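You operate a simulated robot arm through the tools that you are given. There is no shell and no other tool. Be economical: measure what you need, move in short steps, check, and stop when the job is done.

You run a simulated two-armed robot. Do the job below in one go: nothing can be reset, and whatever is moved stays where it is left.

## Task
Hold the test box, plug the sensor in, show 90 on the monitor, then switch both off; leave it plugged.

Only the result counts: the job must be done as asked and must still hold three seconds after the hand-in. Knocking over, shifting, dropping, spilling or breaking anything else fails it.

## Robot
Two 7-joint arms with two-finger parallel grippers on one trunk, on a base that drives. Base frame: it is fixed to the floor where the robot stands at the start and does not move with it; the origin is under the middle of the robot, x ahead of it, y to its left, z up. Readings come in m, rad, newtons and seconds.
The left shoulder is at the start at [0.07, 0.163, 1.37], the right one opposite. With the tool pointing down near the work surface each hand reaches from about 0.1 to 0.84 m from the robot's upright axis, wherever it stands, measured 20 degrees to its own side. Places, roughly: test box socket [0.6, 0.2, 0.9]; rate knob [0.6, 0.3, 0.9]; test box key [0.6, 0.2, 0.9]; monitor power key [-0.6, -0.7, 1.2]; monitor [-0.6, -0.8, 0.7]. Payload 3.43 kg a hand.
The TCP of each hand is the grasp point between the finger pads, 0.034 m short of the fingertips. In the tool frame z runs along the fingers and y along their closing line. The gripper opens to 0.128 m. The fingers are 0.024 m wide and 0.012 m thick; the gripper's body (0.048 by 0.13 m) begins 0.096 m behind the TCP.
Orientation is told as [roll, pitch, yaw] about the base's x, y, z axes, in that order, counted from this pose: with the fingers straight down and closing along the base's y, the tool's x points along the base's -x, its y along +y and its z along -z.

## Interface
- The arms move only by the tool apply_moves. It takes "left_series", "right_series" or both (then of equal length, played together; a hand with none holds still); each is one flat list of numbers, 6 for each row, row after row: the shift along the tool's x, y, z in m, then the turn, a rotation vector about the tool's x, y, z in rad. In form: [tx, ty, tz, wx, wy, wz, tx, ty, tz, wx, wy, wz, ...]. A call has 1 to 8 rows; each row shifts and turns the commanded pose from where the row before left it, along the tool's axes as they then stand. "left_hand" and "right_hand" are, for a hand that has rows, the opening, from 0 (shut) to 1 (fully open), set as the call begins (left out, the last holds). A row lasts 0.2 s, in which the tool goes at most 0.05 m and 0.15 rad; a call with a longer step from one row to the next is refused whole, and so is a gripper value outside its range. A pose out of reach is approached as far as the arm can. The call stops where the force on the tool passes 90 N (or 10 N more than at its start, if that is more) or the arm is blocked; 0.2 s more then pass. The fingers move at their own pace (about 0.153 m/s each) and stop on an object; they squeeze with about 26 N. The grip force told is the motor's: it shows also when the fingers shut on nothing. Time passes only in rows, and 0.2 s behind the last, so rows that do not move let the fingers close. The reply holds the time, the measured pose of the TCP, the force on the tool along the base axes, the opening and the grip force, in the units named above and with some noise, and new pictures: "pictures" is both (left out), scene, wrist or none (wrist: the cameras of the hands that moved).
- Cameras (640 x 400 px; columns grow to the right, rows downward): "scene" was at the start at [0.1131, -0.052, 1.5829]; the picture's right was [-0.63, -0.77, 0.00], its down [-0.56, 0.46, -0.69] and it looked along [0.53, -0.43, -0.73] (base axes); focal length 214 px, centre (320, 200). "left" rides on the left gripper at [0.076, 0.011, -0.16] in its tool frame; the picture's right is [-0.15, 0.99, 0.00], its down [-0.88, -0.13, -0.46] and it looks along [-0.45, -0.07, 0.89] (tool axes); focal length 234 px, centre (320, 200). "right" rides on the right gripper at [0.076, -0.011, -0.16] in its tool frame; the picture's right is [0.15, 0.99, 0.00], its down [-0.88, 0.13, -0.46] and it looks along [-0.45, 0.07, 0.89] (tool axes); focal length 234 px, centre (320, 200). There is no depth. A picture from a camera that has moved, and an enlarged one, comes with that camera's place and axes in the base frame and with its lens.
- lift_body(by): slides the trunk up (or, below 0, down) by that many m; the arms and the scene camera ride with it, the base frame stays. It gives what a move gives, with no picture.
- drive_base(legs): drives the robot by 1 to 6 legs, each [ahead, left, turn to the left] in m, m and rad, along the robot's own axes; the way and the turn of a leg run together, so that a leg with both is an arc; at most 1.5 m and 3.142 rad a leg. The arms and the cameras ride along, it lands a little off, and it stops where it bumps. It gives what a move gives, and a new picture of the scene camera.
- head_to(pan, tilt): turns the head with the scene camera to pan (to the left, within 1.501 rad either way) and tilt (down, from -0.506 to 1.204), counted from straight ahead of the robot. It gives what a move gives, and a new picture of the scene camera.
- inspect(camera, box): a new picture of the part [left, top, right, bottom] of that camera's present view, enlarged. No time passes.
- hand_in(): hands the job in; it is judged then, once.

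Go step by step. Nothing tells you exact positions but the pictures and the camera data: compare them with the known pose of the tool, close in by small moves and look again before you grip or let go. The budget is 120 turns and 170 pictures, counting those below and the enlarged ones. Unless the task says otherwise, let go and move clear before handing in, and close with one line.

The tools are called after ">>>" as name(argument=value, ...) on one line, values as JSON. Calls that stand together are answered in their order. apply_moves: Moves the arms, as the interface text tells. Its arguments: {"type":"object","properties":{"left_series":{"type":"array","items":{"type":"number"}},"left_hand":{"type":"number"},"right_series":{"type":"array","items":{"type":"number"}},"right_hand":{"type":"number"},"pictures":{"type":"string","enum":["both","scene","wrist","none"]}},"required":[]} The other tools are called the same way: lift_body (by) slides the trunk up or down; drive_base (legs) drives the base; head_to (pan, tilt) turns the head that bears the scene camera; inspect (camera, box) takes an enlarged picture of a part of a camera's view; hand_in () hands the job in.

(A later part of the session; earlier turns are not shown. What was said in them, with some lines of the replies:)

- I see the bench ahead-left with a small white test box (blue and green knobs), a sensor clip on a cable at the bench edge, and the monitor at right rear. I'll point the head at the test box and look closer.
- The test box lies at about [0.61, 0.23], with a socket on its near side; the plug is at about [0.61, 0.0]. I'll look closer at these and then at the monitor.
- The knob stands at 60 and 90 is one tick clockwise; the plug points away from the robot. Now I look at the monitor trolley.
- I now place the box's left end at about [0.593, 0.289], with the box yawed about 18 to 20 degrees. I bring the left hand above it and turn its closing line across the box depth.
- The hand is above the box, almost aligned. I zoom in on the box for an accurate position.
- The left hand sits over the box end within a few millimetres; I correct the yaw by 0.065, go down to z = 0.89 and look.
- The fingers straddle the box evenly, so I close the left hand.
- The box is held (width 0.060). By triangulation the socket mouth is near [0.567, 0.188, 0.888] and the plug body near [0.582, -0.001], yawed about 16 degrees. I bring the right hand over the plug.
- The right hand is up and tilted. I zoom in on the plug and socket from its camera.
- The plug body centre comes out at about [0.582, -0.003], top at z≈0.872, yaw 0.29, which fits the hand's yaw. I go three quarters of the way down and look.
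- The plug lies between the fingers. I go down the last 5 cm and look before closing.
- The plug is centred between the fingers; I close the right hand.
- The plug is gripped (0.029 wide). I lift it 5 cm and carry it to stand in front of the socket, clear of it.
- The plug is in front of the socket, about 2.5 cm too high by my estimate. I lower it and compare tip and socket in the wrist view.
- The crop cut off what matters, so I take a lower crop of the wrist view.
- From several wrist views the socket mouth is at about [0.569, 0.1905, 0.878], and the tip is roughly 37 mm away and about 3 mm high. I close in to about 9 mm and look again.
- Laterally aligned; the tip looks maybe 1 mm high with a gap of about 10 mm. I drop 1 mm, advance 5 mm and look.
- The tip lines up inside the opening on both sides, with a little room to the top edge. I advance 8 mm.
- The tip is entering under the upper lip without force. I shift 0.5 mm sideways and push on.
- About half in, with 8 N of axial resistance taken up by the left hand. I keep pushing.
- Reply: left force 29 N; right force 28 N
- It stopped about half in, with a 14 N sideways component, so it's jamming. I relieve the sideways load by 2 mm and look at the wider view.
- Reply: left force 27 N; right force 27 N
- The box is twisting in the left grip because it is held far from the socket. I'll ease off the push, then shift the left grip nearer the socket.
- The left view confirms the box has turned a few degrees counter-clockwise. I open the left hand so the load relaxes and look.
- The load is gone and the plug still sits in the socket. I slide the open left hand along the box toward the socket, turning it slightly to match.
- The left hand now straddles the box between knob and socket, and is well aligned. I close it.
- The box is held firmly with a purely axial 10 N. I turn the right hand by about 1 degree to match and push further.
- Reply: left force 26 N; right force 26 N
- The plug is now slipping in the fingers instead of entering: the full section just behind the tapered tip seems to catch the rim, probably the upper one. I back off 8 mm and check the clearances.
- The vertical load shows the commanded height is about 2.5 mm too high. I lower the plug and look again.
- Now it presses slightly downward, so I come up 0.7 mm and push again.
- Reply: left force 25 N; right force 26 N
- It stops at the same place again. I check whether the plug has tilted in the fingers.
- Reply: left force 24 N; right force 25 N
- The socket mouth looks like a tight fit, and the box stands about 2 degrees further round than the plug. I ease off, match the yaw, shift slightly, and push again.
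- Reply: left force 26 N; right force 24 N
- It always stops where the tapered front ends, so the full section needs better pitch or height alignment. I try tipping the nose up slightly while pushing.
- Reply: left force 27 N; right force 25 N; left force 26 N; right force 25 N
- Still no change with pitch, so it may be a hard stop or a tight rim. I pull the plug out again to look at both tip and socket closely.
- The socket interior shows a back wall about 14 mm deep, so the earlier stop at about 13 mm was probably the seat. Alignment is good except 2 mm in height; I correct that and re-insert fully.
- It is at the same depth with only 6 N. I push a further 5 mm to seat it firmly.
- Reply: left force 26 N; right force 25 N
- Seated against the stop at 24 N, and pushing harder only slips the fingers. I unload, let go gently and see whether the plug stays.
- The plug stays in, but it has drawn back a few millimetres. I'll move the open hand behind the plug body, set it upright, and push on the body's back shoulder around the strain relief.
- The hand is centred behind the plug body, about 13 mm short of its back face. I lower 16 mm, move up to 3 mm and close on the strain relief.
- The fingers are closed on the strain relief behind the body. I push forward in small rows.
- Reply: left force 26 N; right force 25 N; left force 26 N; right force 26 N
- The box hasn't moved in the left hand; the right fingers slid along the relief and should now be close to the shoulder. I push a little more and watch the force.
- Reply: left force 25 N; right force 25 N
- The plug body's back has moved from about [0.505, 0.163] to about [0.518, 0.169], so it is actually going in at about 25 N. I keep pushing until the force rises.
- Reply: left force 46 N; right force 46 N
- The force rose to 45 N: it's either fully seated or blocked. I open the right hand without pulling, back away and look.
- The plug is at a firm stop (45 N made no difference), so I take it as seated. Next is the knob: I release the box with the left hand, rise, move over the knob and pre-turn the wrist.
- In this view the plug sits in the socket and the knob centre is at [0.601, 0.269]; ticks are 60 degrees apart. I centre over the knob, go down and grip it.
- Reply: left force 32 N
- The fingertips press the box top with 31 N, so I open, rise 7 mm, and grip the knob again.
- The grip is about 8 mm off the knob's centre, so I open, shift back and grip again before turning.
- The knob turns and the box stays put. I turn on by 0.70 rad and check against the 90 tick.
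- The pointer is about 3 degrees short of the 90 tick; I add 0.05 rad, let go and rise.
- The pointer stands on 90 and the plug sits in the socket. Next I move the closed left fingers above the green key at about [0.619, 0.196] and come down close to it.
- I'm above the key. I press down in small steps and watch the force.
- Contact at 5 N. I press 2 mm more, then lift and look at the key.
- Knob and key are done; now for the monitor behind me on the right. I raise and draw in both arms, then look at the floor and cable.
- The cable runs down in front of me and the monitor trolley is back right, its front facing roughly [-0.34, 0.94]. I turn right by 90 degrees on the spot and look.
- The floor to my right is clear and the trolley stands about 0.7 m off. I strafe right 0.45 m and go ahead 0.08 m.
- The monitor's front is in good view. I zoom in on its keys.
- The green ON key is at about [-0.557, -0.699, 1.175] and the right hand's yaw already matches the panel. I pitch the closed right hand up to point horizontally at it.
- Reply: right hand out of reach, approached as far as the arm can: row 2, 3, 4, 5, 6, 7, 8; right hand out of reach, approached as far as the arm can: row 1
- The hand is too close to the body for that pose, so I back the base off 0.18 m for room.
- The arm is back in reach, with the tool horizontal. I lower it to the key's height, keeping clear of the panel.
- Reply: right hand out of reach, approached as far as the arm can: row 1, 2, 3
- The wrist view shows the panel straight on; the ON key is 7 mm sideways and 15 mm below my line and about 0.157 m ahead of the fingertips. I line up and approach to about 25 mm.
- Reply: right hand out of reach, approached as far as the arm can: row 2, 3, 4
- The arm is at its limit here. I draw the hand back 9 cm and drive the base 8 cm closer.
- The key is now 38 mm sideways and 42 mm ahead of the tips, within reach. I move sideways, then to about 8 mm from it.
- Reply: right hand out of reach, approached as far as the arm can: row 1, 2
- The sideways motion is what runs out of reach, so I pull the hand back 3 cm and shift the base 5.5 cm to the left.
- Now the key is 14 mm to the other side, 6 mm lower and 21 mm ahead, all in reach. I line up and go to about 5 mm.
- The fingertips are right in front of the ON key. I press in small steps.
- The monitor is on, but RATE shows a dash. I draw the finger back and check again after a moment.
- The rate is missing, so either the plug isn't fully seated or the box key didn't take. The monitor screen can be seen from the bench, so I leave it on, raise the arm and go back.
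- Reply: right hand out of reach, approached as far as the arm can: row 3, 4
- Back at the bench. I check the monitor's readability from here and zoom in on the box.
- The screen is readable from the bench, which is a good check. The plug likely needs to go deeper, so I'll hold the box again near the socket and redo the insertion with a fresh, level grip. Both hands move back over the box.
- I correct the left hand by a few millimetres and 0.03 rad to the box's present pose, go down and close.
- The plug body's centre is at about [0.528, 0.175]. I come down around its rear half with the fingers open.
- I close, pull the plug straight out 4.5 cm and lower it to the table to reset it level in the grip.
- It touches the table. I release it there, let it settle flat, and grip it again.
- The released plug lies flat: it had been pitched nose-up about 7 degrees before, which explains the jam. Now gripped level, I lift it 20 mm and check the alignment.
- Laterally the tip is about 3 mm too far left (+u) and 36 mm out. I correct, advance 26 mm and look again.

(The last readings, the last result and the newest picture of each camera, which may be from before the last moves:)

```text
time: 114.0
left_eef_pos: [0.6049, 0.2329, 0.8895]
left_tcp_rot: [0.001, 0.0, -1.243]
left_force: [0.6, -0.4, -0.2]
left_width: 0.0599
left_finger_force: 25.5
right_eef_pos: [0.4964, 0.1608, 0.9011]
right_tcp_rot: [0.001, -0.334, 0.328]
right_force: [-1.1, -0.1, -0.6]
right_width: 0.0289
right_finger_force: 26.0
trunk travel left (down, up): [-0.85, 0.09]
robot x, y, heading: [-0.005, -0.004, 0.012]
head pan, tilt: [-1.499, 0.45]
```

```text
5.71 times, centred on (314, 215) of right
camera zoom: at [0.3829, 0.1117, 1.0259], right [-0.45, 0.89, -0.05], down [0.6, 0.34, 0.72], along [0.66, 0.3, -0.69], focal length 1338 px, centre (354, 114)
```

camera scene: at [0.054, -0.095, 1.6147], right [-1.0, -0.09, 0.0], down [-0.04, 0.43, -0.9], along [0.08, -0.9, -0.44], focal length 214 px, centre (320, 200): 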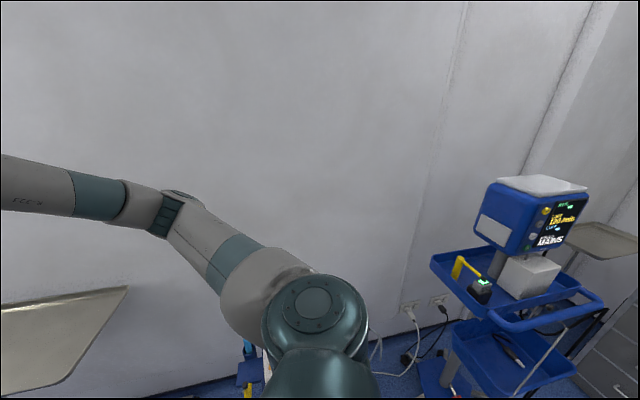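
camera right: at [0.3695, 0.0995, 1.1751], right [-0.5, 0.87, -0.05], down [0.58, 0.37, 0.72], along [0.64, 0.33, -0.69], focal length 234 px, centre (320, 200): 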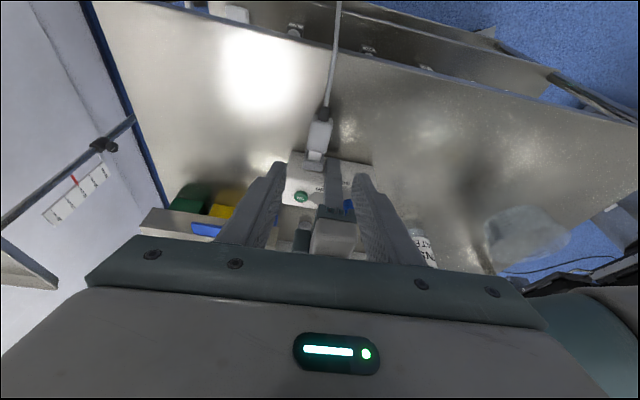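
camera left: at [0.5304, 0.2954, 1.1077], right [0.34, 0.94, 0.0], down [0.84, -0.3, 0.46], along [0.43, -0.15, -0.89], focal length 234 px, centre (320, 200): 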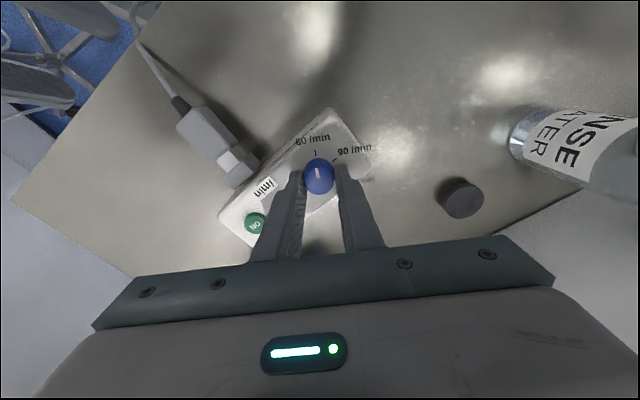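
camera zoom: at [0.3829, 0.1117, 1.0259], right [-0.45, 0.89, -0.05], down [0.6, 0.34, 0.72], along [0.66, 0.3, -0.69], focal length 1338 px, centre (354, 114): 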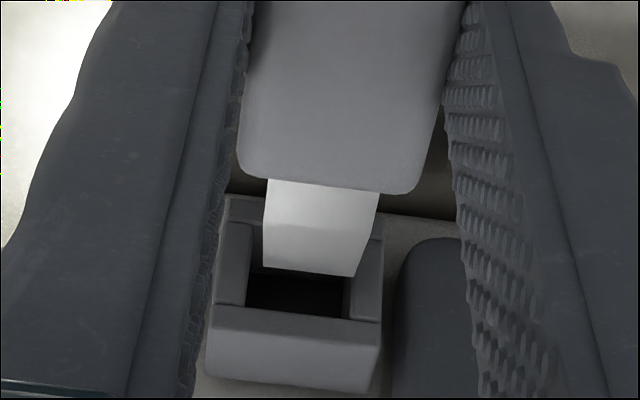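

The tip lines up well both ways, with about 10 mm to go to the mouth. I advance 18 mm and check force and view.

>>> apply_moves(right_series=[-0.0057, 0, 0.002, 0, 0, 0, -0.0057, 0, 0.002, 0, 0, 0, -0.0057, 0, 0.002, 0, 0, 0], pictures="none")

>>> inspect(camera="right", box=[270, 180, 350, 230])

```text
time: 114.8
left_eef_pos: [0.6052, 0.2324, 0.8918]
left_tcp_rot: [0.001, -0.001, -1.241]
left_force: [5.7, 6.9, -0.6]
left_width: 0.0599
left_finger_force: 25.7
right_eef_pos: [0.5152, 0.1682, 0.9013]
right_tcp_rot: [0.003, -0.335, 0.327]
right_force: [-5.8, -6.3, 4.0]
right_width: 0.0292
right_finger_force: 26.4
trunk travel left (down, up): [-0.85, 0.09]
robot x, y, heading: [-0.0041, -0.0033, 0.017]
head pan, tilt: [-1.499, 0.45]
```

```text
8.00 times, centred on (310, 205) of right
camera zoom: at [0.3999, 0.1182, 1.0261], right [-0.45, 0.89, -0.05], down [0.6, 0.34, 0.72], along [0.66, 0.29, -0.69], focal length 1873 px, centre (400, 160)
```

zoom: 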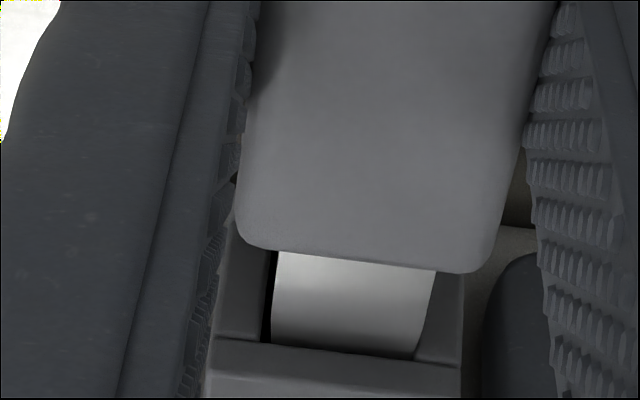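

It touches the +u wall and sits slightly low (4 N each). I shift 0.7 mm sideways and 0.6 mm up, then advance 5 mm.

>>> apply_moves(right_series=[0, -0.0007, 0, 0, 0, 0, -0.0002, 0, -0.0006, 0, 0, 0, -0.0024, 0, 0.0008, 0, 0, 0, -0.0024, 0, 0.0008, 0, 0, 0], pictures="none")

>>> inspect(camera="right", box=[270, 180, 350, 230])

```text
time: 115.8
left_eef_pos: [0.6056, 0.2337, 0.8912]
left_tcp_rot: [0.001, 0.0, -1.243]
left_force: [9.9, 11.6, -2.6]
left_width: 0.0598
left_finger_force: 25.9
right_eef_pos: [0.5179, 0.1701, 0.9014]
right_tcp_rot: [0.0, -0.334, 0.329]
right_force: [-11.0, -13.8, 8.1]
right_width: 0.0291
right_finger_force: 26.2
trunk travel left (down, up): [-0.85, 0.09]
robot x, y, heading: [-0.003, -0.0003, 0.016]
head pan, tilt: [-1.499, 0.45]
```

```text
8.00 times, centred on (310, 205) of right
camera zoom: at [0.4042, 0.1195, 1.0264], right [-0.45, 0.89, -0.05], down [0.6, 0.34, 0.72], along [0.66, 0.3, -0.69], focal length 1873 px, centre (400, 160)
```

zoom: 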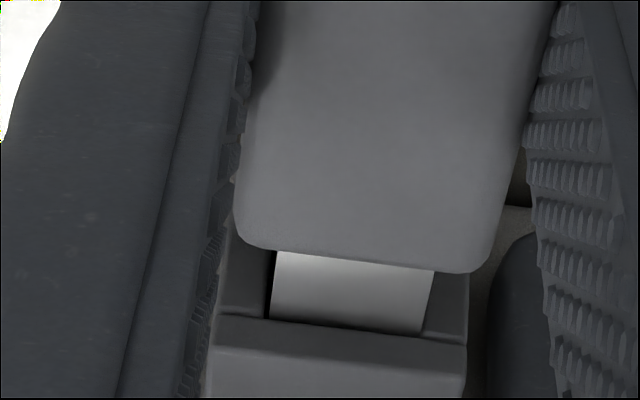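

Going in; still 9 N sideways and 8 N upward. I follow those forces (1.5 mm sideways, 1.2 mm up) and push on.

>>> apply_moves(right_series=[0.001, -0.0015, 0, 0, 0, 0, -0.0004, 0, -0.0012, 0, 0, 0, -0.0024, 0, 0.0008, 0, 0, 0, -0.0024, 0, 0.0008, 0, 0, 0], pictures="none")

>>> inspect(camera="right", box=[270, 180, 350, 230])

```text
time: 116.8
left_eef_pos: [0.6079, 0.2341, 0.8909]
left_tcp_rot: [0.003, -0.001, -1.241]
left_force: [22.7, 13.0, -4.6]
left_width: 0.0598
left_finger_force: 26.1
right_eef_pos: [0.5223, 0.1698, 0.9011]
right_tcp_rot: [0.004, -0.33, 0.329]
right_force: [-22.0, -12.1, 5.0]
right_width: 0.0293
right_finger_force: 25.7
trunk travel left (down, up): [-0.85, 0.09]
robot x, y, heading: [-0.0043, -0.0007, 0.012]
head pan, tilt: [-1.499, 0.45]
```

```text
8.00 times, centred on (310, 205) of right
camera zoom: at [0.4081, 0.1201, 1.0261], right [-0.45, 0.89, -0.04], down [0.61, 0.34, 0.72], along [0.65, 0.3, -0.7], focal length 1873 px, centre (400, 160)
```

zoom: 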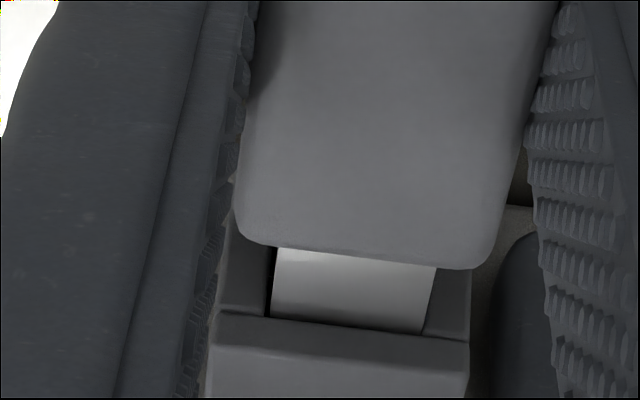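

>>> inspect(camera="scene", box=[500, 160, 620, 250])

```text
4.44 times, centred on (560, 205) of scene
camera zoom: at [0.0544, -0.0946, 1.6146], right [-1.0, -0.09, 0.0], down [-0.04, 0.43, -0.9], along [0.08, -0.9, -0.43], focal length 953 px, centre (-747, 178)
```

zoom: 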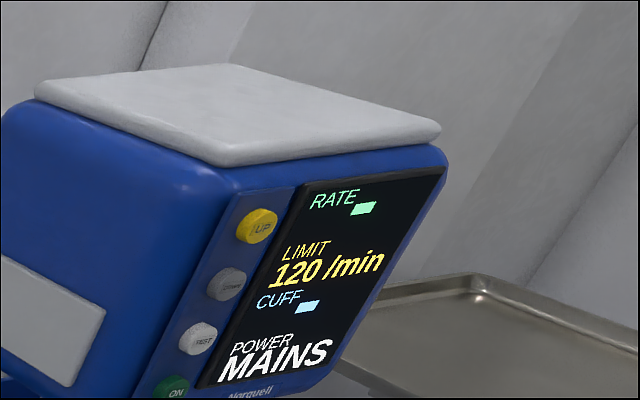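

The stop is the same even with a level plug: the grip slips at about 25 N before it goes in. I'll push on the back shoulder again, this time lifting the drooping tail to keep the plug level. First I open and move behind it.

>>> apply_moves(right_series=[0, 0, 0, 0, 0, 0, 0.0283, 0, -0.0099, 0, 0, 0, 0.0283, 0, -0.0099, 0, 0, 0, 0, 0, 0, 0, 0.11, 0, 0, 0, 0, 0, 0.11, 0, 0, 0, 0, 0, 0.112, 0], right_hand=0.4, pictures="none")

>>> apply_moves(right_series=[0, 0.002, 0.012, 0, 0, 0, -0.017, 0, 0, 0, 0, 0, -0.015, 0, 0, 0, 0, 0], pictures="none")

>>> inspect(camera="right", box=[240, 120, 400, 250])

```text
time: 118.2
left_eef_pos: [0.6059, 0.2328, 0.8901]
left_tcp_rot: [0.0, -0.001, -1.243]
left_force: [-1.2, -1.3, 1.0]
left_width: 0.0597
left_finger_force: 26.0
right_eef_pos: [0.4669, 0.1502, 0.9043]
right_tcp_rot: [0.002, -0.001, 0.329]
right_force: [0.6, -0.6, -0.1]
right_width: 0.0511
right_finger_force: 0.1
trunk travel left (down, up): [-0.85, 0.09]
robot x, y, heading: [-0.0043, -0.0037, 0.015]
head pan, tilt: [-1.499, 0.45]
```

```text
time: 119.0
left_eef_pos: [0.6047, 0.2332, 0.89]
left_tcp_rot: [0.002, 0.001, -1.242]
left_force: [-1.1, -0.8, 1.0]
left_width: 0.0599
left_finger_force: 26.1
right_eef_pos: [0.4971, 0.1612, 0.8911]
right_tcp_rot: [0.0, -0.003, 0.328]
right_force: [-0.1, -0.2, -0.2]
right_width: 0.0511
right_finger_force: 0.1
trunk travel left (down, up): [-0.85, 0.09]
robot x, y, heading: [-0.0071, -0.0015, 0.011]
head pan, tilt: [-1.499, 0.45]
```

```text
3.08 times, centred on (320, 185) of right
camera zoom: at [0.4274, 0.1273, 1.0496], right [-0.46, 0.89, 0.0], down [0.79, 0.41, 0.46], along [0.41, 0.21, -0.89], focal length 720 px, centre (320, 246)
```

zoom: 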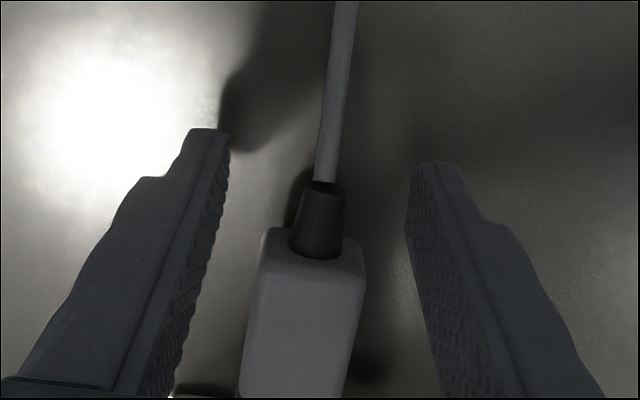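

The finger fronts are right at the body's back edge, so I move back 2 mm, close on the relief, and lift the tail 3 mm.

>>> apply_moves(right_series=[0.0025, 0, 0, 0, 0, 0], pictures="none")

>>> apply_moves(right_series=[0, 0, 0, 0, 0, 0, 0, 0, 0, 0, 0, 0], right_hand=0.0, pictures="none")

>>> apply_moves(right_series=[0, 0, -0.0015, 0, 0, 0, 0, 0, -0.0015, 0, 0, 0], pictures="none")

```text
time: 119.4
left_eef_pos: [0.6051, 0.2322, 0.8916]
left_tcp_rot: [0.002, -0.002, -1.242]
left_force: [-0.6, -0.3, 1.4]
left_width: 0.0599
left_finger_force: 25.7
right_eef_pos: [0.4942, 0.1624, 0.8913]
right_tcp_rot: [0.001, -0.004, 0.328]
right_force: [-0.1, 0.3, -0.1]
right_width: 0.0513
right_finger_force: 0.1
trunk travel left (down, up): [-0.85, 0.09]
robot x, y, heading: [-0.0036, -0.0039, 0.014]
head pan, tilt: [-1.499, 0.45]
```

```text
time: 120.0
left_eef_pos: [0.6055, 0.2333, 0.8901]
left_tcp_rot: [0.003, 0.0, -1.244]
left_force: [-0.1, 0.6, 2.1]
left_width: 0.0598
left_finger_force: 25.9
right_eef_pos: [0.4953, 0.1608, 0.8911]
right_tcp_rot: [0.002, -0.002, 0.329]
right_force: [0.0, -1.1, -0.3]
right_width: 0.009
right_finger_force: 26.8
trunk travel left (down, up): [-0.85, 0.09]
robot x, y, heading: [-0.0047, 0.001, 0.013]
head pan, tilt: [-1.499, 0.45]
```

```text
time: 120.6
left_eef_pos: [0.6058, 0.2321, 0.8903]
left_tcp_rot: [0.002, 0.0, -1.241]
left_force: [0.4, 1.4, 6.0]
left_width: 0.0597
left_finger_force: 26.5
right_eef_pos: [0.4942, 0.1615, 0.8929]
right_tcp_rot: [0.002, -0.003, 0.328]
right_force: [0.4, -0.8, -8.4]
right_width: 0.0092
right_finger_force: 26.2
trunk travel left (down, up): [-0.85, 0.09]
robot x, y, heading: [-0.0036, -0.0022, 0.012]
head pan, tilt: [-1.499, 0.45]
```

The plug has little vertical play, so I drop 2 mm again and push on the shoulder.

>>> apply_moves(right_series=[0, 0, 0.002, 0, 0, 0, -0.003, 0, 0, 0, 0, 0, -0.003, 0, 0, 0, 0, 0, -0.002, 0, 0, 0, 0, 0], pictures="none")

>>> apply_moves(right_series=[-0.002, 0, 0, 0, 0, 0, -0.002, 0, 0, 0, 0, 0], pictures="none")

```text
time: 121.6
left_eef_pos: [0.6066, 0.2344, 0.8905]
left_tcp_rot: [0.007, 0.001, -1.24]
left_force: [23.9, 11.8, -0.7]
left_width: 0.06
left_finger_force: 26.5
right_eef_pos: [0.4983, 0.165, 0.8912]
right_tcp_rot: [0.002, 0.003, 0.33]
right_force: [-23.5, -11.0, -0.1]
right_width: 0.0097
right_finger_force: 25.8
trunk travel left (down, up): [-0.85, 0.09]
robot x, y, heading: [-0.0004, -0.0043, 0.014]
head pan, tilt: [-1.499, 0.45]
```

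```text
time: 122.2
left_eef_pos: [0.6075, 0.2339, 0.8911]
left_tcp_rot: [0.009, -0.001, -1.239]
left_force: [34.1, 18.5, -0.3]
left_width: 0.0598
left_finger_force: 25.6
right_eef_pos: [0.5031, 0.1654, 0.8901]
right_tcp_rot: [0.004, 0.003, 0.328]
right_force: [-34.1, -18.0, 1.5]
right_width: 0.009
right_finger_force: 25.8
trunk travel left (down, up): [-0.85, 0.09]
robot x, y, heading: [-0.0049, -0.0034, 0.008]
head pan, tilt: [-1.499, 0.45]
```

38 N and purely axial, with the box held firmly. I push on a bit.

>>> apply_moves(right_series=[-0.002, 0, 0, 0, 0, 0, -0.002, 0, 0, 0, 0, 0], pictures="none")

```text
time: 122.8
left_eef_pos: [0.608, 0.2349, 0.8925]
left_tcp_rot: [0.015, 0.004, -1.239]
left_force: [45.0, 27.8, -4.3]
left_width: 0.0613
left_finger_force: 26.0
right_eef_pos: [0.505, 0.1675, 0.8905]
right_tcp_rot: [0.002, 0.008, 0.326]
right_force: [-48.1, -27.3, 3.4]
right_width: 0.0091
right_finger_force: 25.8
trunk travel left (down, up): [-0.85, 0.09]
robot x, y, heading: [-0.0067, -0.0044, 0.015]
head pan, tilt: [-1.499, 0.45]
```

At 54 N it still doesn't move, so the plug is at its end stop and the missing rate is likely the box key. I release both hands, back the right away, and bring the left over the key.

>>> apply_moves(right_series=[0, 0, 0, 0, 0, 0, 0.02, 0, 0, 0, 0, 0, 0.03, 0, -0.02, 0, 0, 0, 0.03, -0.01, -0.03, 0, 0, 0, 0, -0.03, -0.03, 0, 0, 0], right_hand=0.4, pictures="none")

>>> apply_moves(left_series=[0, 0, 0, 0, 0, 0, 0, 0, -0.04, 0, 0, 0, 0, 0, -0.045, 0, 0, 0, 0, 0, -0.045, 0, 0, 0], left_hand=0.7, pictures="none")

>>> inspect(camera="left", box=[220, 80, 400, 230])

```text
time: 124.0
left_eef_pos: [0.6045, 0.2314, 0.89]
left_tcp_rot: [0.0, 0.001, -1.244]
left_force: [0.9, -0.1, -3.8]
left_width: 0.0598
left_finger_force: 26.2
right_eef_pos: [0.4465, 0.1026, 0.9714]
right_tcp_rot: [0.003, -0.003, 0.327]
right_force: [-0.5, -0.8, 0.1]
right_width: 0.0513
right_finger_force: 0.0
trunk travel left (down, up): [-0.85, 0.09]
robot x, y, heading: [-0.0037, -0.0028, 0.01]
head pan, tilt: [-1.499, 0.45]
```

```text
time: 125.0
left_eef_pos: [0.6047, 0.2306, 1.0191]
left_tcp_rot: [-0.001, 0.001, -1.244]
left_force: [0.5, 0.0, 0.1]
left_width: 0.0895
left_finger_force: 0.1
right_eef_pos: [0.4462, 0.1048, 0.9712]
right_tcp_rot: [0.002, -0.004, 0.327]
right_force: [-0.8, -0.3, -0.1]
right_width: 0.0511
right_finger_force: 0.1
trunk travel left (down, up): [-0.85, 0.09]
robot x, y, heading: [-0.0069, -0.0021, 0.012]
head pan, tilt: [-1.499, 0.45]
```

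```text
2.67 times, centred on (310, 155) of left
camera zoom: at [0.59, 0.3065, 1.1792], right [0.98, 0.18, 0.0], down [0.16, -0.88, 0.45], along [0.08, -0.45, -0.89], focal length 624 px, centre (347, 320)
```

zoom: 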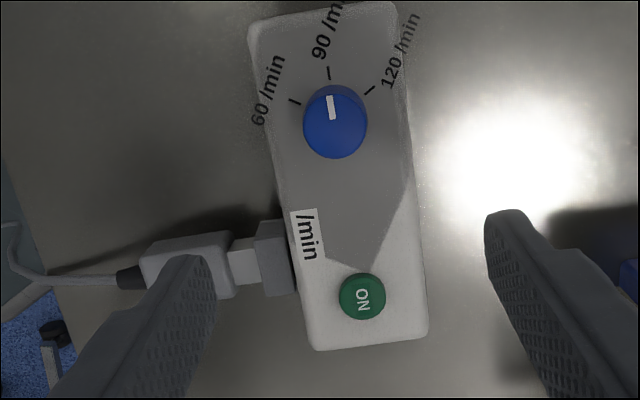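

The key is at [0.617, 0.189]. I close the left hand, move over it and come down to just above it.

>>> apply_moves(left_series=[-0.0432, -0.0012, 0, 0, 0, 0, 0, 0, 0.03, 0, 0, 0, 0, 0, 0.03, 0, 0, 0], left_hand=0.0, pictures="none")

>>> apply_moves(left_series=[0, 0, 0.004, 0, 0, 0, 0, 0, 0.003, 0, 0, 0, 0, 0, 0.002, 0, 0, 0], pictures="none")

```text
time: 125.8
left_eef_pos: [0.6198, 0.1917, 0.9603]
left_tcp_rot: [0.0, -0.002, -1.243]
left_force: [-0.4, 0.5, 0.1]
left_width: 0.0002
left_finger_force: 26.0
right_eef_pos: [0.4461, 0.1055, 0.9716]
right_tcp_rot: [0.0, -0.002, 0.328]
right_force: [-0.5, 0.2, 0.1]
right_width: 0.0513
right_finger_force: 0.1
trunk travel left (down, up): [-0.85, 0.09]
robot x, y, heading: [-0.0056, -0.0041, 0.016]
head pan, tilt: [-1.499, 0.45]
```

```text
time: 126.6
left_eef_pos: [0.6174, 0.1895, 0.9522]
left_tcp_rot: [0.002, -0.001, -1.242]
left_force: [0.4, -0.5, 3.7]
left_width: 0.0
left_finger_force: 26.5
right_eef_pos: [0.4449, 0.1042, 0.9716]
right_tcp_rot: [0.003, -0.003, 0.328]
right_force: [0.2, 0.3, 0.3]
right_width: 0.051
right_finger_force: 0.1
trunk travel left (down, up): [-0.85, 0.09]
robot x, y, heading: [-0.0021, -0.0059, 0.013]
head pan, tilt: [-1.499, 0.45]
```

>>> apply_moves(left_series=[0, 0, 0.002, 0, 0, 0, 0, 0, 0, 0, 0, 0], pictures="none")

>>> inspect(camera="scene", box=[500, 160, 620, 250])

```text
time: 127.2
left_eef_pos: [0.6182, 0.1897, 0.9503]
left_tcp_rot: [0.002, -0.001, -1.243]
left_force: [1.2, 0.8, 8.6]
left_width: 0.0
left_finger_force: 26.1
right_eef_pos: [0.4449, 0.1042, 0.9717]
right_tcp_rot: [0.0, -0.002, 0.329]
right_force: [0.0, 0.0, 0.8]
right_width: 0.0512
right_finger_force: 0.1
trunk travel left (down, up): [-0.85, 0.09]
robot x, y, heading: [-0.006, -0.0039, 0.015]
head pan, tilt: [-1.499, 0.45]
```

```text
4.44 times, centred on (560, 205) of scene
camera zoom: at [0.0531, -0.0952, 1.6148], right [-1.0, -0.09, 0.0], down [-0.04, 0.43, -0.9], along [0.08, -0.9, -0.44], focal length 953 px, centre (-747, 178)
```

zoom: 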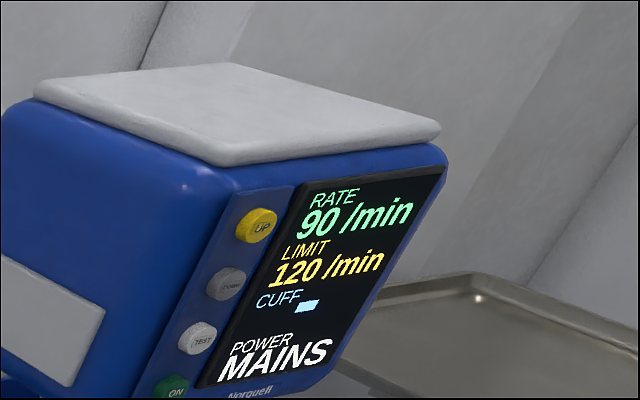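

RATE shows 90 /min. I release the key, wait a moment and confirm it holds.

>>> apply_moves(left_series=[0, 0, -0.012, 0, 0, 0, 0, 0, 0, 0, 0, 0, 0, 0, 0, 0, 0, 0, 0, 0, 0, 0, 0, 0, 0, 0, 0, 0, 0, 0, 0, 0, 0, 0, 0, 0, 0, 0, 0, 0, 0, 0, 0, 0, 0, 0, 0, 0], pictures="none")

>>> inspect(camera="scene", box=[500, 160, 620, 250])

```text
time: 129.0
left_eef_pos: [0.6176, 0.1901, 0.9615]
left_tcp_rot: [0.0, 0.0, -1.244]
left_force: [0.3, 0.3, 0.6]
left_width: 0.0002
left_finger_force: 26.2
right_eef_pos: [0.4463, 0.1043, 0.9711]
right_tcp_rot: [0.002, -0.002, 0.328]
right_force: [-0.2, 0.2, 0.9]
right_width: 0.0509
right_finger_force: 0.0
trunk travel left (down, up): [-0.85, 0.09]
robot x, y, heading: [-0.0032, -0.0061, 0.014]
head pan, tilt: [-1.499, 0.45]
```

```text
4.44 times, centred on (560, 205) of scene
camera zoom: at [0.0539, -0.0951, 1.6147], right [-1.0, -0.09, 0.0], down [-0.04, 0.43, -0.9], along [0.08, -0.9, -0.44], focal length 953 px, centre (-747, 178)
```

zoom: 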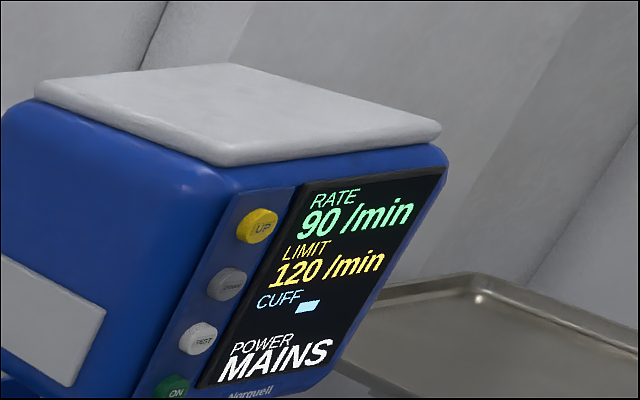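

It holds at 90. Now I press the box key again to switch the box off.

>>> apply_moves(left_series=[0, 0, 0.008, 0, 0, 0, 0, 0, 0.002, 0, 0, 0, 0, 0, 0.002, 0, 0, 0], pictures="none")

>>> inspect(camera="scene", box=[500, 160, 620, 250])

```text
time: 129.8
left_eef_pos: [0.617, 0.191, 0.9501]
left_tcp_rot: [0.007, -0.001, -1.244]
left_force: [-0.1, 1.7, 7.9]
left_width: 0.0
left_finger_force: 26.1
right_eef_pos: [0.4462, 0.1041, 0.9715]
right_tcp_rot: [0.002, -0.004, 0.328]
right_force: [-0.3, 0.5, -0.2]
right_width: 0.0512
right_finger_force: 0.1
trunk travel left (down, up): [-0.85, 0.09]
robot x, y, heading: [-0.0082, -0.0036, 0.017]
head pan, tilt: [-1.499, 0.45]
```

```text
4.44 times, centred on (560, 205) of scene
camera zoom: at [0.0529, -0.0952, 1.6149], right [-1.0, -0.09, 0.0], down [-0.04, 0.43, -0.9], along [0.08, -0.9, -0.44], focal length 953 px, centre (-747, 178)
```

zoom: 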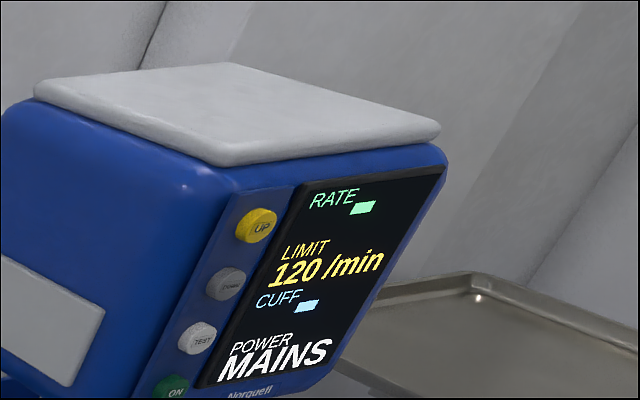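

RATE is blank again, so the box is off. I lift both hands clear and bring them into the driving pose.

>>> apply_moves(left_series=[0, 0, -0.045, 0, 0, 0, 0, 0, -0.045, 0, 0, 0, 0, 0, -0.045, 0, 0, 0, 0, 0, -0.045, 0, 0, 0], right_series=[0, 0, -0.049, 0, 0, 0, 0, 0, -0.049, 0, 0, 0, 0, 0, -0.049, 0, 0, 0, 0, 0, -0.049, 0, 0, 0], right_hand=0.0, pictures="none")

>>> apply_moves(left_series=[0.0196, -0.0154, -0.0338, 0, 0, 0, 0.0196, -0.0154, -0.0338, 0, 0, 0, 0.0196, -0.0154, -0.0338, 0, 0, 0, 0.0196, -0.0154, -0.0338, 0, 0, 0, 0.0196, -0.0154, -0.0338, 0, 0, 0, 0.0196, -0.0154, -0.0338, 0, 0, 0, 0.0196, -0.0154, -0.0338, 0, 0, 0, 0.0196, -0.0154, -0.0338, 0, 0, 0], right_series=[-0.0044, -0.0429, -0.0229, 0, 0, 0, -0.0044, -0.0429, -0.0229, 0, 0, 0, -0.0044, -0.0429, -0.0229, 0, 0, 0, -0.0044, -0.0429, -0.0229, 0, 0, 0, -0.0044, -0.0429, -0.0229, 0, 0, 0, -0.0044, -0.0429, -0.0229, 0, 0, 0, -0.0044, -0.0429, -0.0229, 0, 0, 0, -0.0044, -0.0429, -0.0229, 0, 0, -0.05], pictures="none")

>>> apply_moves(right_series=[0, 0, 0, 0, -0.112, 0, 0, 0, 0, 0, -0.112, 0, 0, 0, 0, 0, -0.112, 0], pictures="none")

>>> head_to(pan=0.1, tilt=0.9)

>>> inspect(camera="scene", box=[220, 170, 340, 250])

```text
time: 130.8
left_eef_pos: [0.6153, 0.1907, 1.13]
left_tcp_rot: [0.001, 0.001, -1.244]
left_force: [-0.2, 0.2, 0.1]
left_width: 0.0
left_finger_force: 25.8
right_eef_pos: [0.4444, 0.1012, 1.1666]
right_tcp_rot: [0.002, -0.003, 0.329]
right_force: [0.5, 0.3, 0.6]
right_width: 0.0
right_finger_force: 26.4
trunk travel left (down, up): [-0.85, 0.09]
robot x, y, heading: [-0.0042, -0.0018, 0.012]
head pan, tilt: [-1.499, 0.45]
```

```text
time: 132.6
left_eef_pos: [0.447, 0.2968, 1.4]
left_tcp_rot: [0.004, 0.001, -1.245]
left_force: [-1.6, -0.5, -0.2]
left_width: 0.0
left_finger_force: 26.3
right_eef_pos: [0.5863, -0.2126, 1.353]
right_tcp_rot: [0.002, -0.006, 0.38]
right_force: [-0.5, -0.2, -0.2]
right_width: 0.0
right_finger_force: 26.3
trunk travel left (down, up): [-0.85, 0.09]
robot x, y, heading: [-0.0082, -0.001, 0.012]
head pan, tilt: [-1.499, 0.45]
```

```text
time: 133.4
left_eef_pos: [0.4499, 0.2998, 1.3988]
left_tcp_rot: [0.001, 0.0, -1.244]
left_force: [0.3, 1.3, 0.4]
left_width: 0.0002
left_finger_force: 26.2
right_eef_pos: [0.5898, -0.2112, 1.3505]
right_tcp_rot: [0.003, -0.339, 0.379]
right_force: [-0.8, -0.6, -0.3]
right_width: 0.0
right_finger_force: 25.5
trunk travel left (down, up): [-0.85, 0.09]
robot x, y, heading: [-0.0051, -0.0036, 0.013]
head pan, tilt: [-1.499, 0.45]
```

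```text
time: 135.0
left_eef_pos: [0.4497, 0.2986, 1.3975]
left_tcp_rot: [0.001, -0.001, -1.244]
left_force: [-0.5, 0.2, -0.2]
left_width: 0.0
left_finger_force: 26.3
right_eef_pos: [0.5882, -0.2114, 1.3515]
right_tcp_rot: [0.0, -0.337, 0.38]
right_force: [0.5, 0.7, 0.1]
right_width: 0.0
right_finger_force: 25.8
trunk travel left (down, up): [-0.85, 0.09]
robot x, y, heading: [-0.0036, 0.0003, 0.019]
head pan, tilt: [0.099, 0.901]
camera scene: at [0.121, 0.0049, 1.5764], right [0.11, -0.99, 0.0], down [-0.78, -0.09, -0.62], along [0.62, 0.07, -0.78], focal length 214 px, centre (320, 200)
```

scene: 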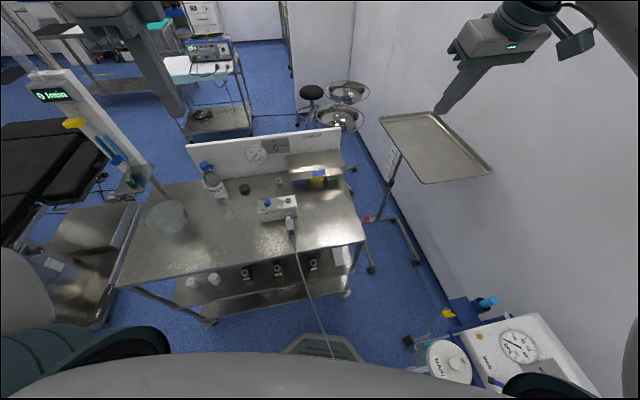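

```text
5.00 times, centred on (280, 210) of scene
camera zoom: at [0.121, 0.0049, 1.5764], right [0.11, -0.99, 0.0], down [-0.78, -0.09, -0.62], along [0.62, 0.07, -0.78], focal length 1072 px, centre (520, 150)
```

zoom: 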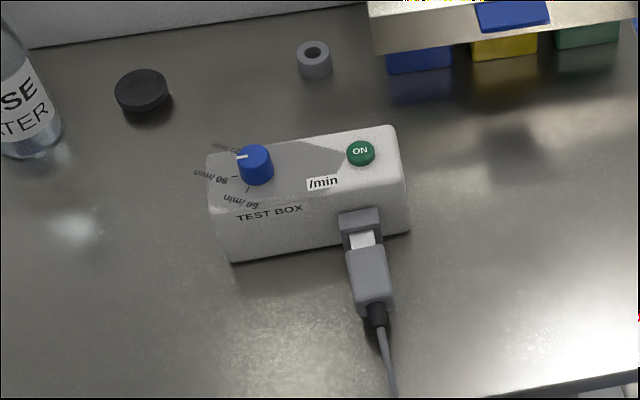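

The box is tidy: knob at 90, plug in. I drive back to the monitor the same way.

>>> drive_base(legs=[[0, 0, -1.6], [0, -0.4, 0], [-0.03, 0, 0]])

>>> apply_moves(right_series=[0, 0, 0, 0, -0.137, 0, 0, 0, 0, 0, -0.137, 0, 0, 0, 0, 0, -0.137, 0, 0, 0, 0, 0, -0.137, 0, 0.03, 0, 0, 0, -0.137, 0, 0.03, 0, 0, 0, -0.137, 0, 0.03, 0, 0, 0, -0.137, 0, 0.03, 0, 0, 0, -0.137, 0], pictures="none")

```text
time: 141.8
left_eef_pos: [-0.1073, -0.4438, 1.3953]
left_tcp_rot: [-0.006, 0.001, -2.825]
left_force: [-0.4, -1.0, -0.5]
left_width: 0.0001
left_finger_force: 26.1
right_eef_pos: [-0.6177, -0.5763, 1.3458]
right_tcp_rot: [0.004, -0.332, -1.207]
right_force: [0.7, -0.9, -0.3]
right_width: 0.0
right_finger_force: 25.7
trunk travel left (down, up): [-0.85, 0.09]
robot x, y, heading: [-0.4044, 0.0238, -1.573]
head pan, tilt: [0.099, 0.901]
camera scene: at [-0.3943, -0.1123, 1.5753], right [-0.99, -0.1, 0.0], down [-0.08, 0.78, -0.62], along [0.06, -0.61, -0.79], focal length 214 px, centre (320, 200)
```

scene: 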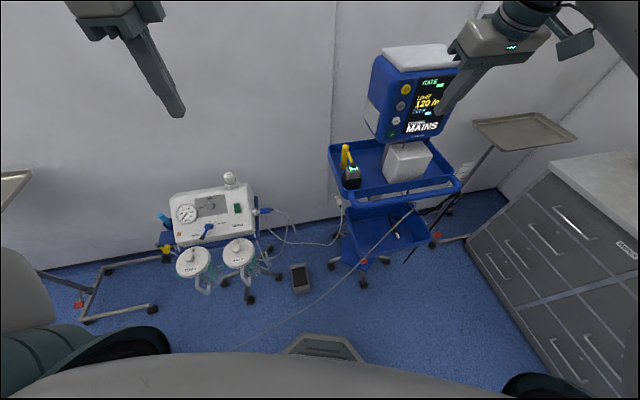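

```text
time: 143.6
left_eef_pos: [-0.104, -0.4389, 1.3954]
left_tcp_rot: [-0.004, -0.003, -2.828]
left_force: [0.8, -0.8, -0.7]
left_width: 0.0
left_finger_force: 25.6
right_eef_pos: [-0.6456, -0.562, 1.2904]
right_tcp_rot: [-0.603, -1.508, -0.601]
right_force: [-2.2, -0.1, -2.4]
right_width: 0.0
right_finger_force: 25.7
right hand out of reach, approached as far as the arm can: row 6, 7
trunk travel left (down, up): [-0.85, 0.09]
robot x, y, heading: [-0.4014, 0.0258, -1.57]
head pan, tilt: [0.099, 0.901]
```

I level the tool and lower it to the key's height in front of the panel.

>>> apply_moves(right_series=[0.03, 0.008, 0, 0, -0.07, 0, 0.03, 0.008, 0, 0, 0, 0, 0.03, 0.008, 0, 0, 0, 0, 0.027, 0.007, 0, 0, 0, 0], pictures="wrist")

```text
time: 144.6
left_eef_pos: [-0.106, -0.4339, 1.3994]
left_tcp_rot: [0.001, -0.001, -2.827]
left_force: [0.4, -0.3, -0.4]
left_width: 0.0
left_finger_force: 26.7
right_eef_pos: [-0.6229, -0.525, 1.1278]
right_tcp_rot: [-0.001, -1.505, -1.207]
right_force: [0.7, 0.2, -0.1]
right_width: 0.0001
right_finger_force: 26.0
trunk travel left (down, up): [-0.85, 0.09]
robot x, y, heading: [-0.4018, 0.021, -1.57]
head pan, tilt: [0.099, 0.901]
camera right: at [-0.692, -0.3763, 1.0614], right [0.92, 0.36, -0.15], down [-0.02, 0.42, 0.91], along [0.39, -0.83, 0.39], focal length 234 px, centre (320, 200)
```

right: 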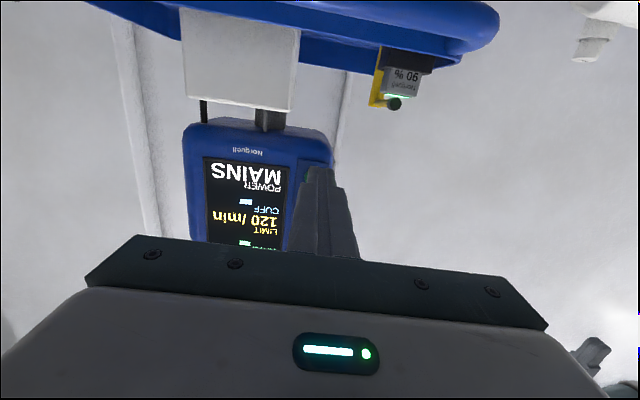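

I raise 46 mm, level fully, and approach along the earlier press line to about 4 cm from the key.

>>> apply_moves(right_series=[-0.046, -0.004, 0, 0, -0.065, 0, 0, 0, 0.035, 0, 0, 0, 0, 0, 0.035, 0, 0, 0, 0, 0, 0.03, 0, 0, 0], pictures="wrist")

```text
time: 145.6
left_eef_pos: [-0.1076, -0.436, 1.3986]
left_tcp_rot: [-0.001, -0.001, -2.828]
left_force: [0.7, -0.8, -1.1]
left_width: 0.0
left_finger_force: 25.8
right_eef_pos: [-0.5881, -0.6269, 1.173]
right_tcp_rot: [0.695, -1.568, -1.899]
right_force: [-0.3, -0.1, -1.1]
right_width: 0.0001
right_finger_force: 25.4
trunk travel left (down, up): [-0.85, 0.09]
robot x, y, heading: [-0.4023, 0.0267, -1.571]
head pan, tilt: [0.099, 0.901]
camera right: at [-0.6563, -0.4802, 1.096], right [0.92, 0.35, -0.14], down [-0.04, 0.47, 0.88], along [0.38, -0.81, 0.45], focal length 234 px, centre (320, 200)
```

right: 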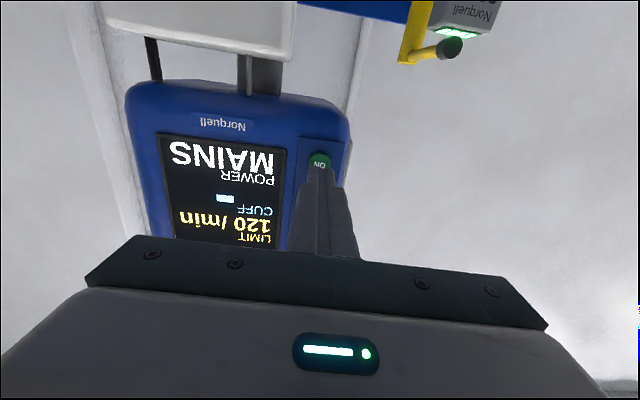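

On the press line again, about 4 cm out. I advance 40 mm to just before contact.

>>> apply_moves(right_series=[0, -0.001, 0.018, 0, 0, 0, 0, 0, 0.015, 0, 0, 0, 0, 0, 0.005, 0, 0, 0, 0, 0, 0.002, 0, 0, 0], pictures="none")

>>> apply_moves(right_series=[0, 0, 0.002, 0, 0, 0, 0, 0, 0.002, 0, 0, 0], pictures="none")

```text
time: 146.6
left_eef_pos: [-0.1078, -0.4372, 1.3987]
left_tcp_rot: [0.001, -0.001, -2.828]
left_force: [0.4, -0.3, -0.4]
left_width: 0.0001
left_finger_force: 25.6
right_eef_pos: [-0.5755, -0.6646, 1.1729]
right_tcp_rot: [0.799, -1.569, -2.003]
right_force: [0.1, 0.1, 0.5]
right_width: 0.0
right_finger_force: 25.9
trunk travel left (down, up): [-0.85, 0.09]
robot x, y, heading: [-0.3996, 0.0244, -1.57]
head pan, tilt: [0.099, 0.901]
```

```text
time: 147.2
left_eef_pos: [-0.1061, -0.4349, 1.3986]
left_tcp_rot: [-0.001, 0.0, -2.828]
left_force: [0.8, -0.7, -0.3]
left_width: 0.0001
left_finger_force: 26.4
right_eef_pos: [-0.5741, -0.6681, 1.1739]
right_tcp_rot: [1.13, -1.569, -2.337]
right_force: [-0.4, 0.9, -0.5]
right_width: 0.0002
right_finger_force: 25.7
trunk travel left (down, up): [-0.85, 0.09]
robot x, y, heading: [-0.4024, 0.0228, -1.568]
head pan, tilt: [0.099, 0.901]
```

>>> apply_moves(right_series=[0, 0, 0.002, 0, 0, 0, 0, 0, 0.0015, 0, 0, 0], pictures="none")

>>> inspect(camera="scene", box=[350, 40, 480, 160])

```text
time: 147.8
left_eef_pos: [-0.1084, -0.4347, 1.3986]
left_tcp_rot: [0.001, 0.0, -2.828]
left_force: [0.1, 0.8, -0.2]
left_width: 0.0001
left_finger_force: 25.9
right_eef_pos: [-0.5736, -0.6704, 1.1735]
right_tcp_rot: [1.164, -1.569, -2.369]
right_force: [-2.6, 3.8, 0.8]
right_width: 0.0
right_finger_force: 26.3
trunk travel left (down, up): [-0.85, 0.09]
robot x, y, heading: [-0.408, 0.0242, -1.566]
head pan, tilt: [0.099, 0.901]
```

```text
3.33 times, centred on (415, 100) of scene
camera zoom: at [-0.3956, -0.1013, 1.5764], right [-0.99, -0.1, 0.0], down [-0.08, 0.78, -0.62], along [0.06, -0.62, -0.78], focal length 715 px, centre (3, 533)
```

zoom: 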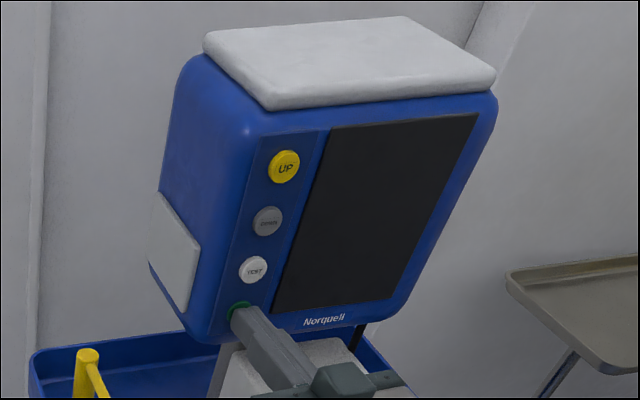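

The monitor is off. I draw the finger straight back and check that it stays off.

>>> apply_moves(right_series=[0, 0, -0.02, 0, 0, 0, 0, 0, -0.04, 0, 0, 0, 0, 0, -0.04, 0, 0, 0, 0, 0, -0.02, 0, 0, 0, 0, 0, 0, 0, 0, 0, 0, 0, 0, 0, 0, 0], pictures="none")

>>> head_to(pan=-0.1, tilt=0.7)

```text
time: 149.2
left_eef_pos: [-0.1075, -0.4342, 1.398]
left_tcp_rot: [0.0, 0.0, -2.827]
left_force: [-0.8, 1.1, -1.4]
left_width: 0.0001
left_finger_force: 25.5
right_eef_pos: [-0.6174, -0.558, 1.1715]
right_tcp_rot: [0.908, -1.568, -2.11]
right_force: [-0.3, 0.1, -0.2]
right_width: 0.0
right_finger_force: 26.3
trunk travel left (down, up): [-0.85, 0.09]
robot x, y, heading: [-0.4057, 0.0225, -1.57]
head pan, tilt: [0.099, 0.901]
```

```text
time: 149.9
left_eef_pos: [-0.1079, -0.4346, 1.3978]
left_tcp_rot: [-0.002, -0.002, -2.826]
left_force: [0.2, 0.4, -0.3]
left_width: 0.0
left_finger_force: 25.7
right_eef_pos: [-0.6164, -0.56, 1.1721]
right_tcp_rot: [0.918, -1.567, -2.12]
right_force: [0.8, 0.4, 1.7]
right_width: 0.0
right_finger_force: 26.9
trunk travel left (down, up): [-0.85, 0.09]
robot x, y, heading: [-0.4054, 0.0241, -1.565]
head pan, tilt: [-0.099, 0.7]
camera scene: at [-0.4108, -0.1118, 1.5924], right [-1.0, 0.1, 0.0], down [0.06, 0.64, -0.76], along [-0.07, -0.76, -0.64], focal length 214 px, centre (320, 200)
```

scene: 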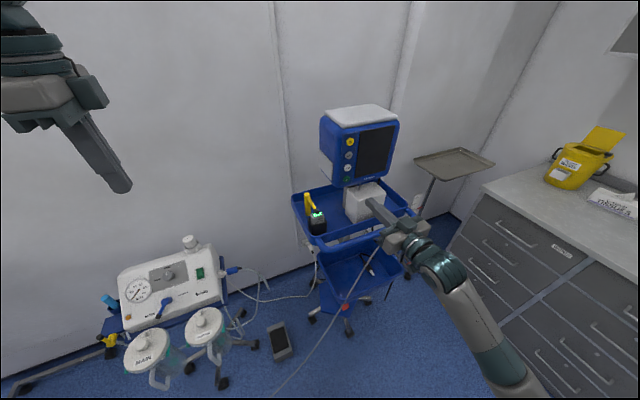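

The monitor is dark, the box was confirmed off by the blank RATE, the plug is in its socket, and both hands are clear. I'm handing in.

>>> hand_in()

```text
The job is handed in.
```

The sensor is plugged into the test box, and the monitor showed 90 /min and held it. I then switched off the box and the monitor, left the sensor plugged in, and handed the job in.
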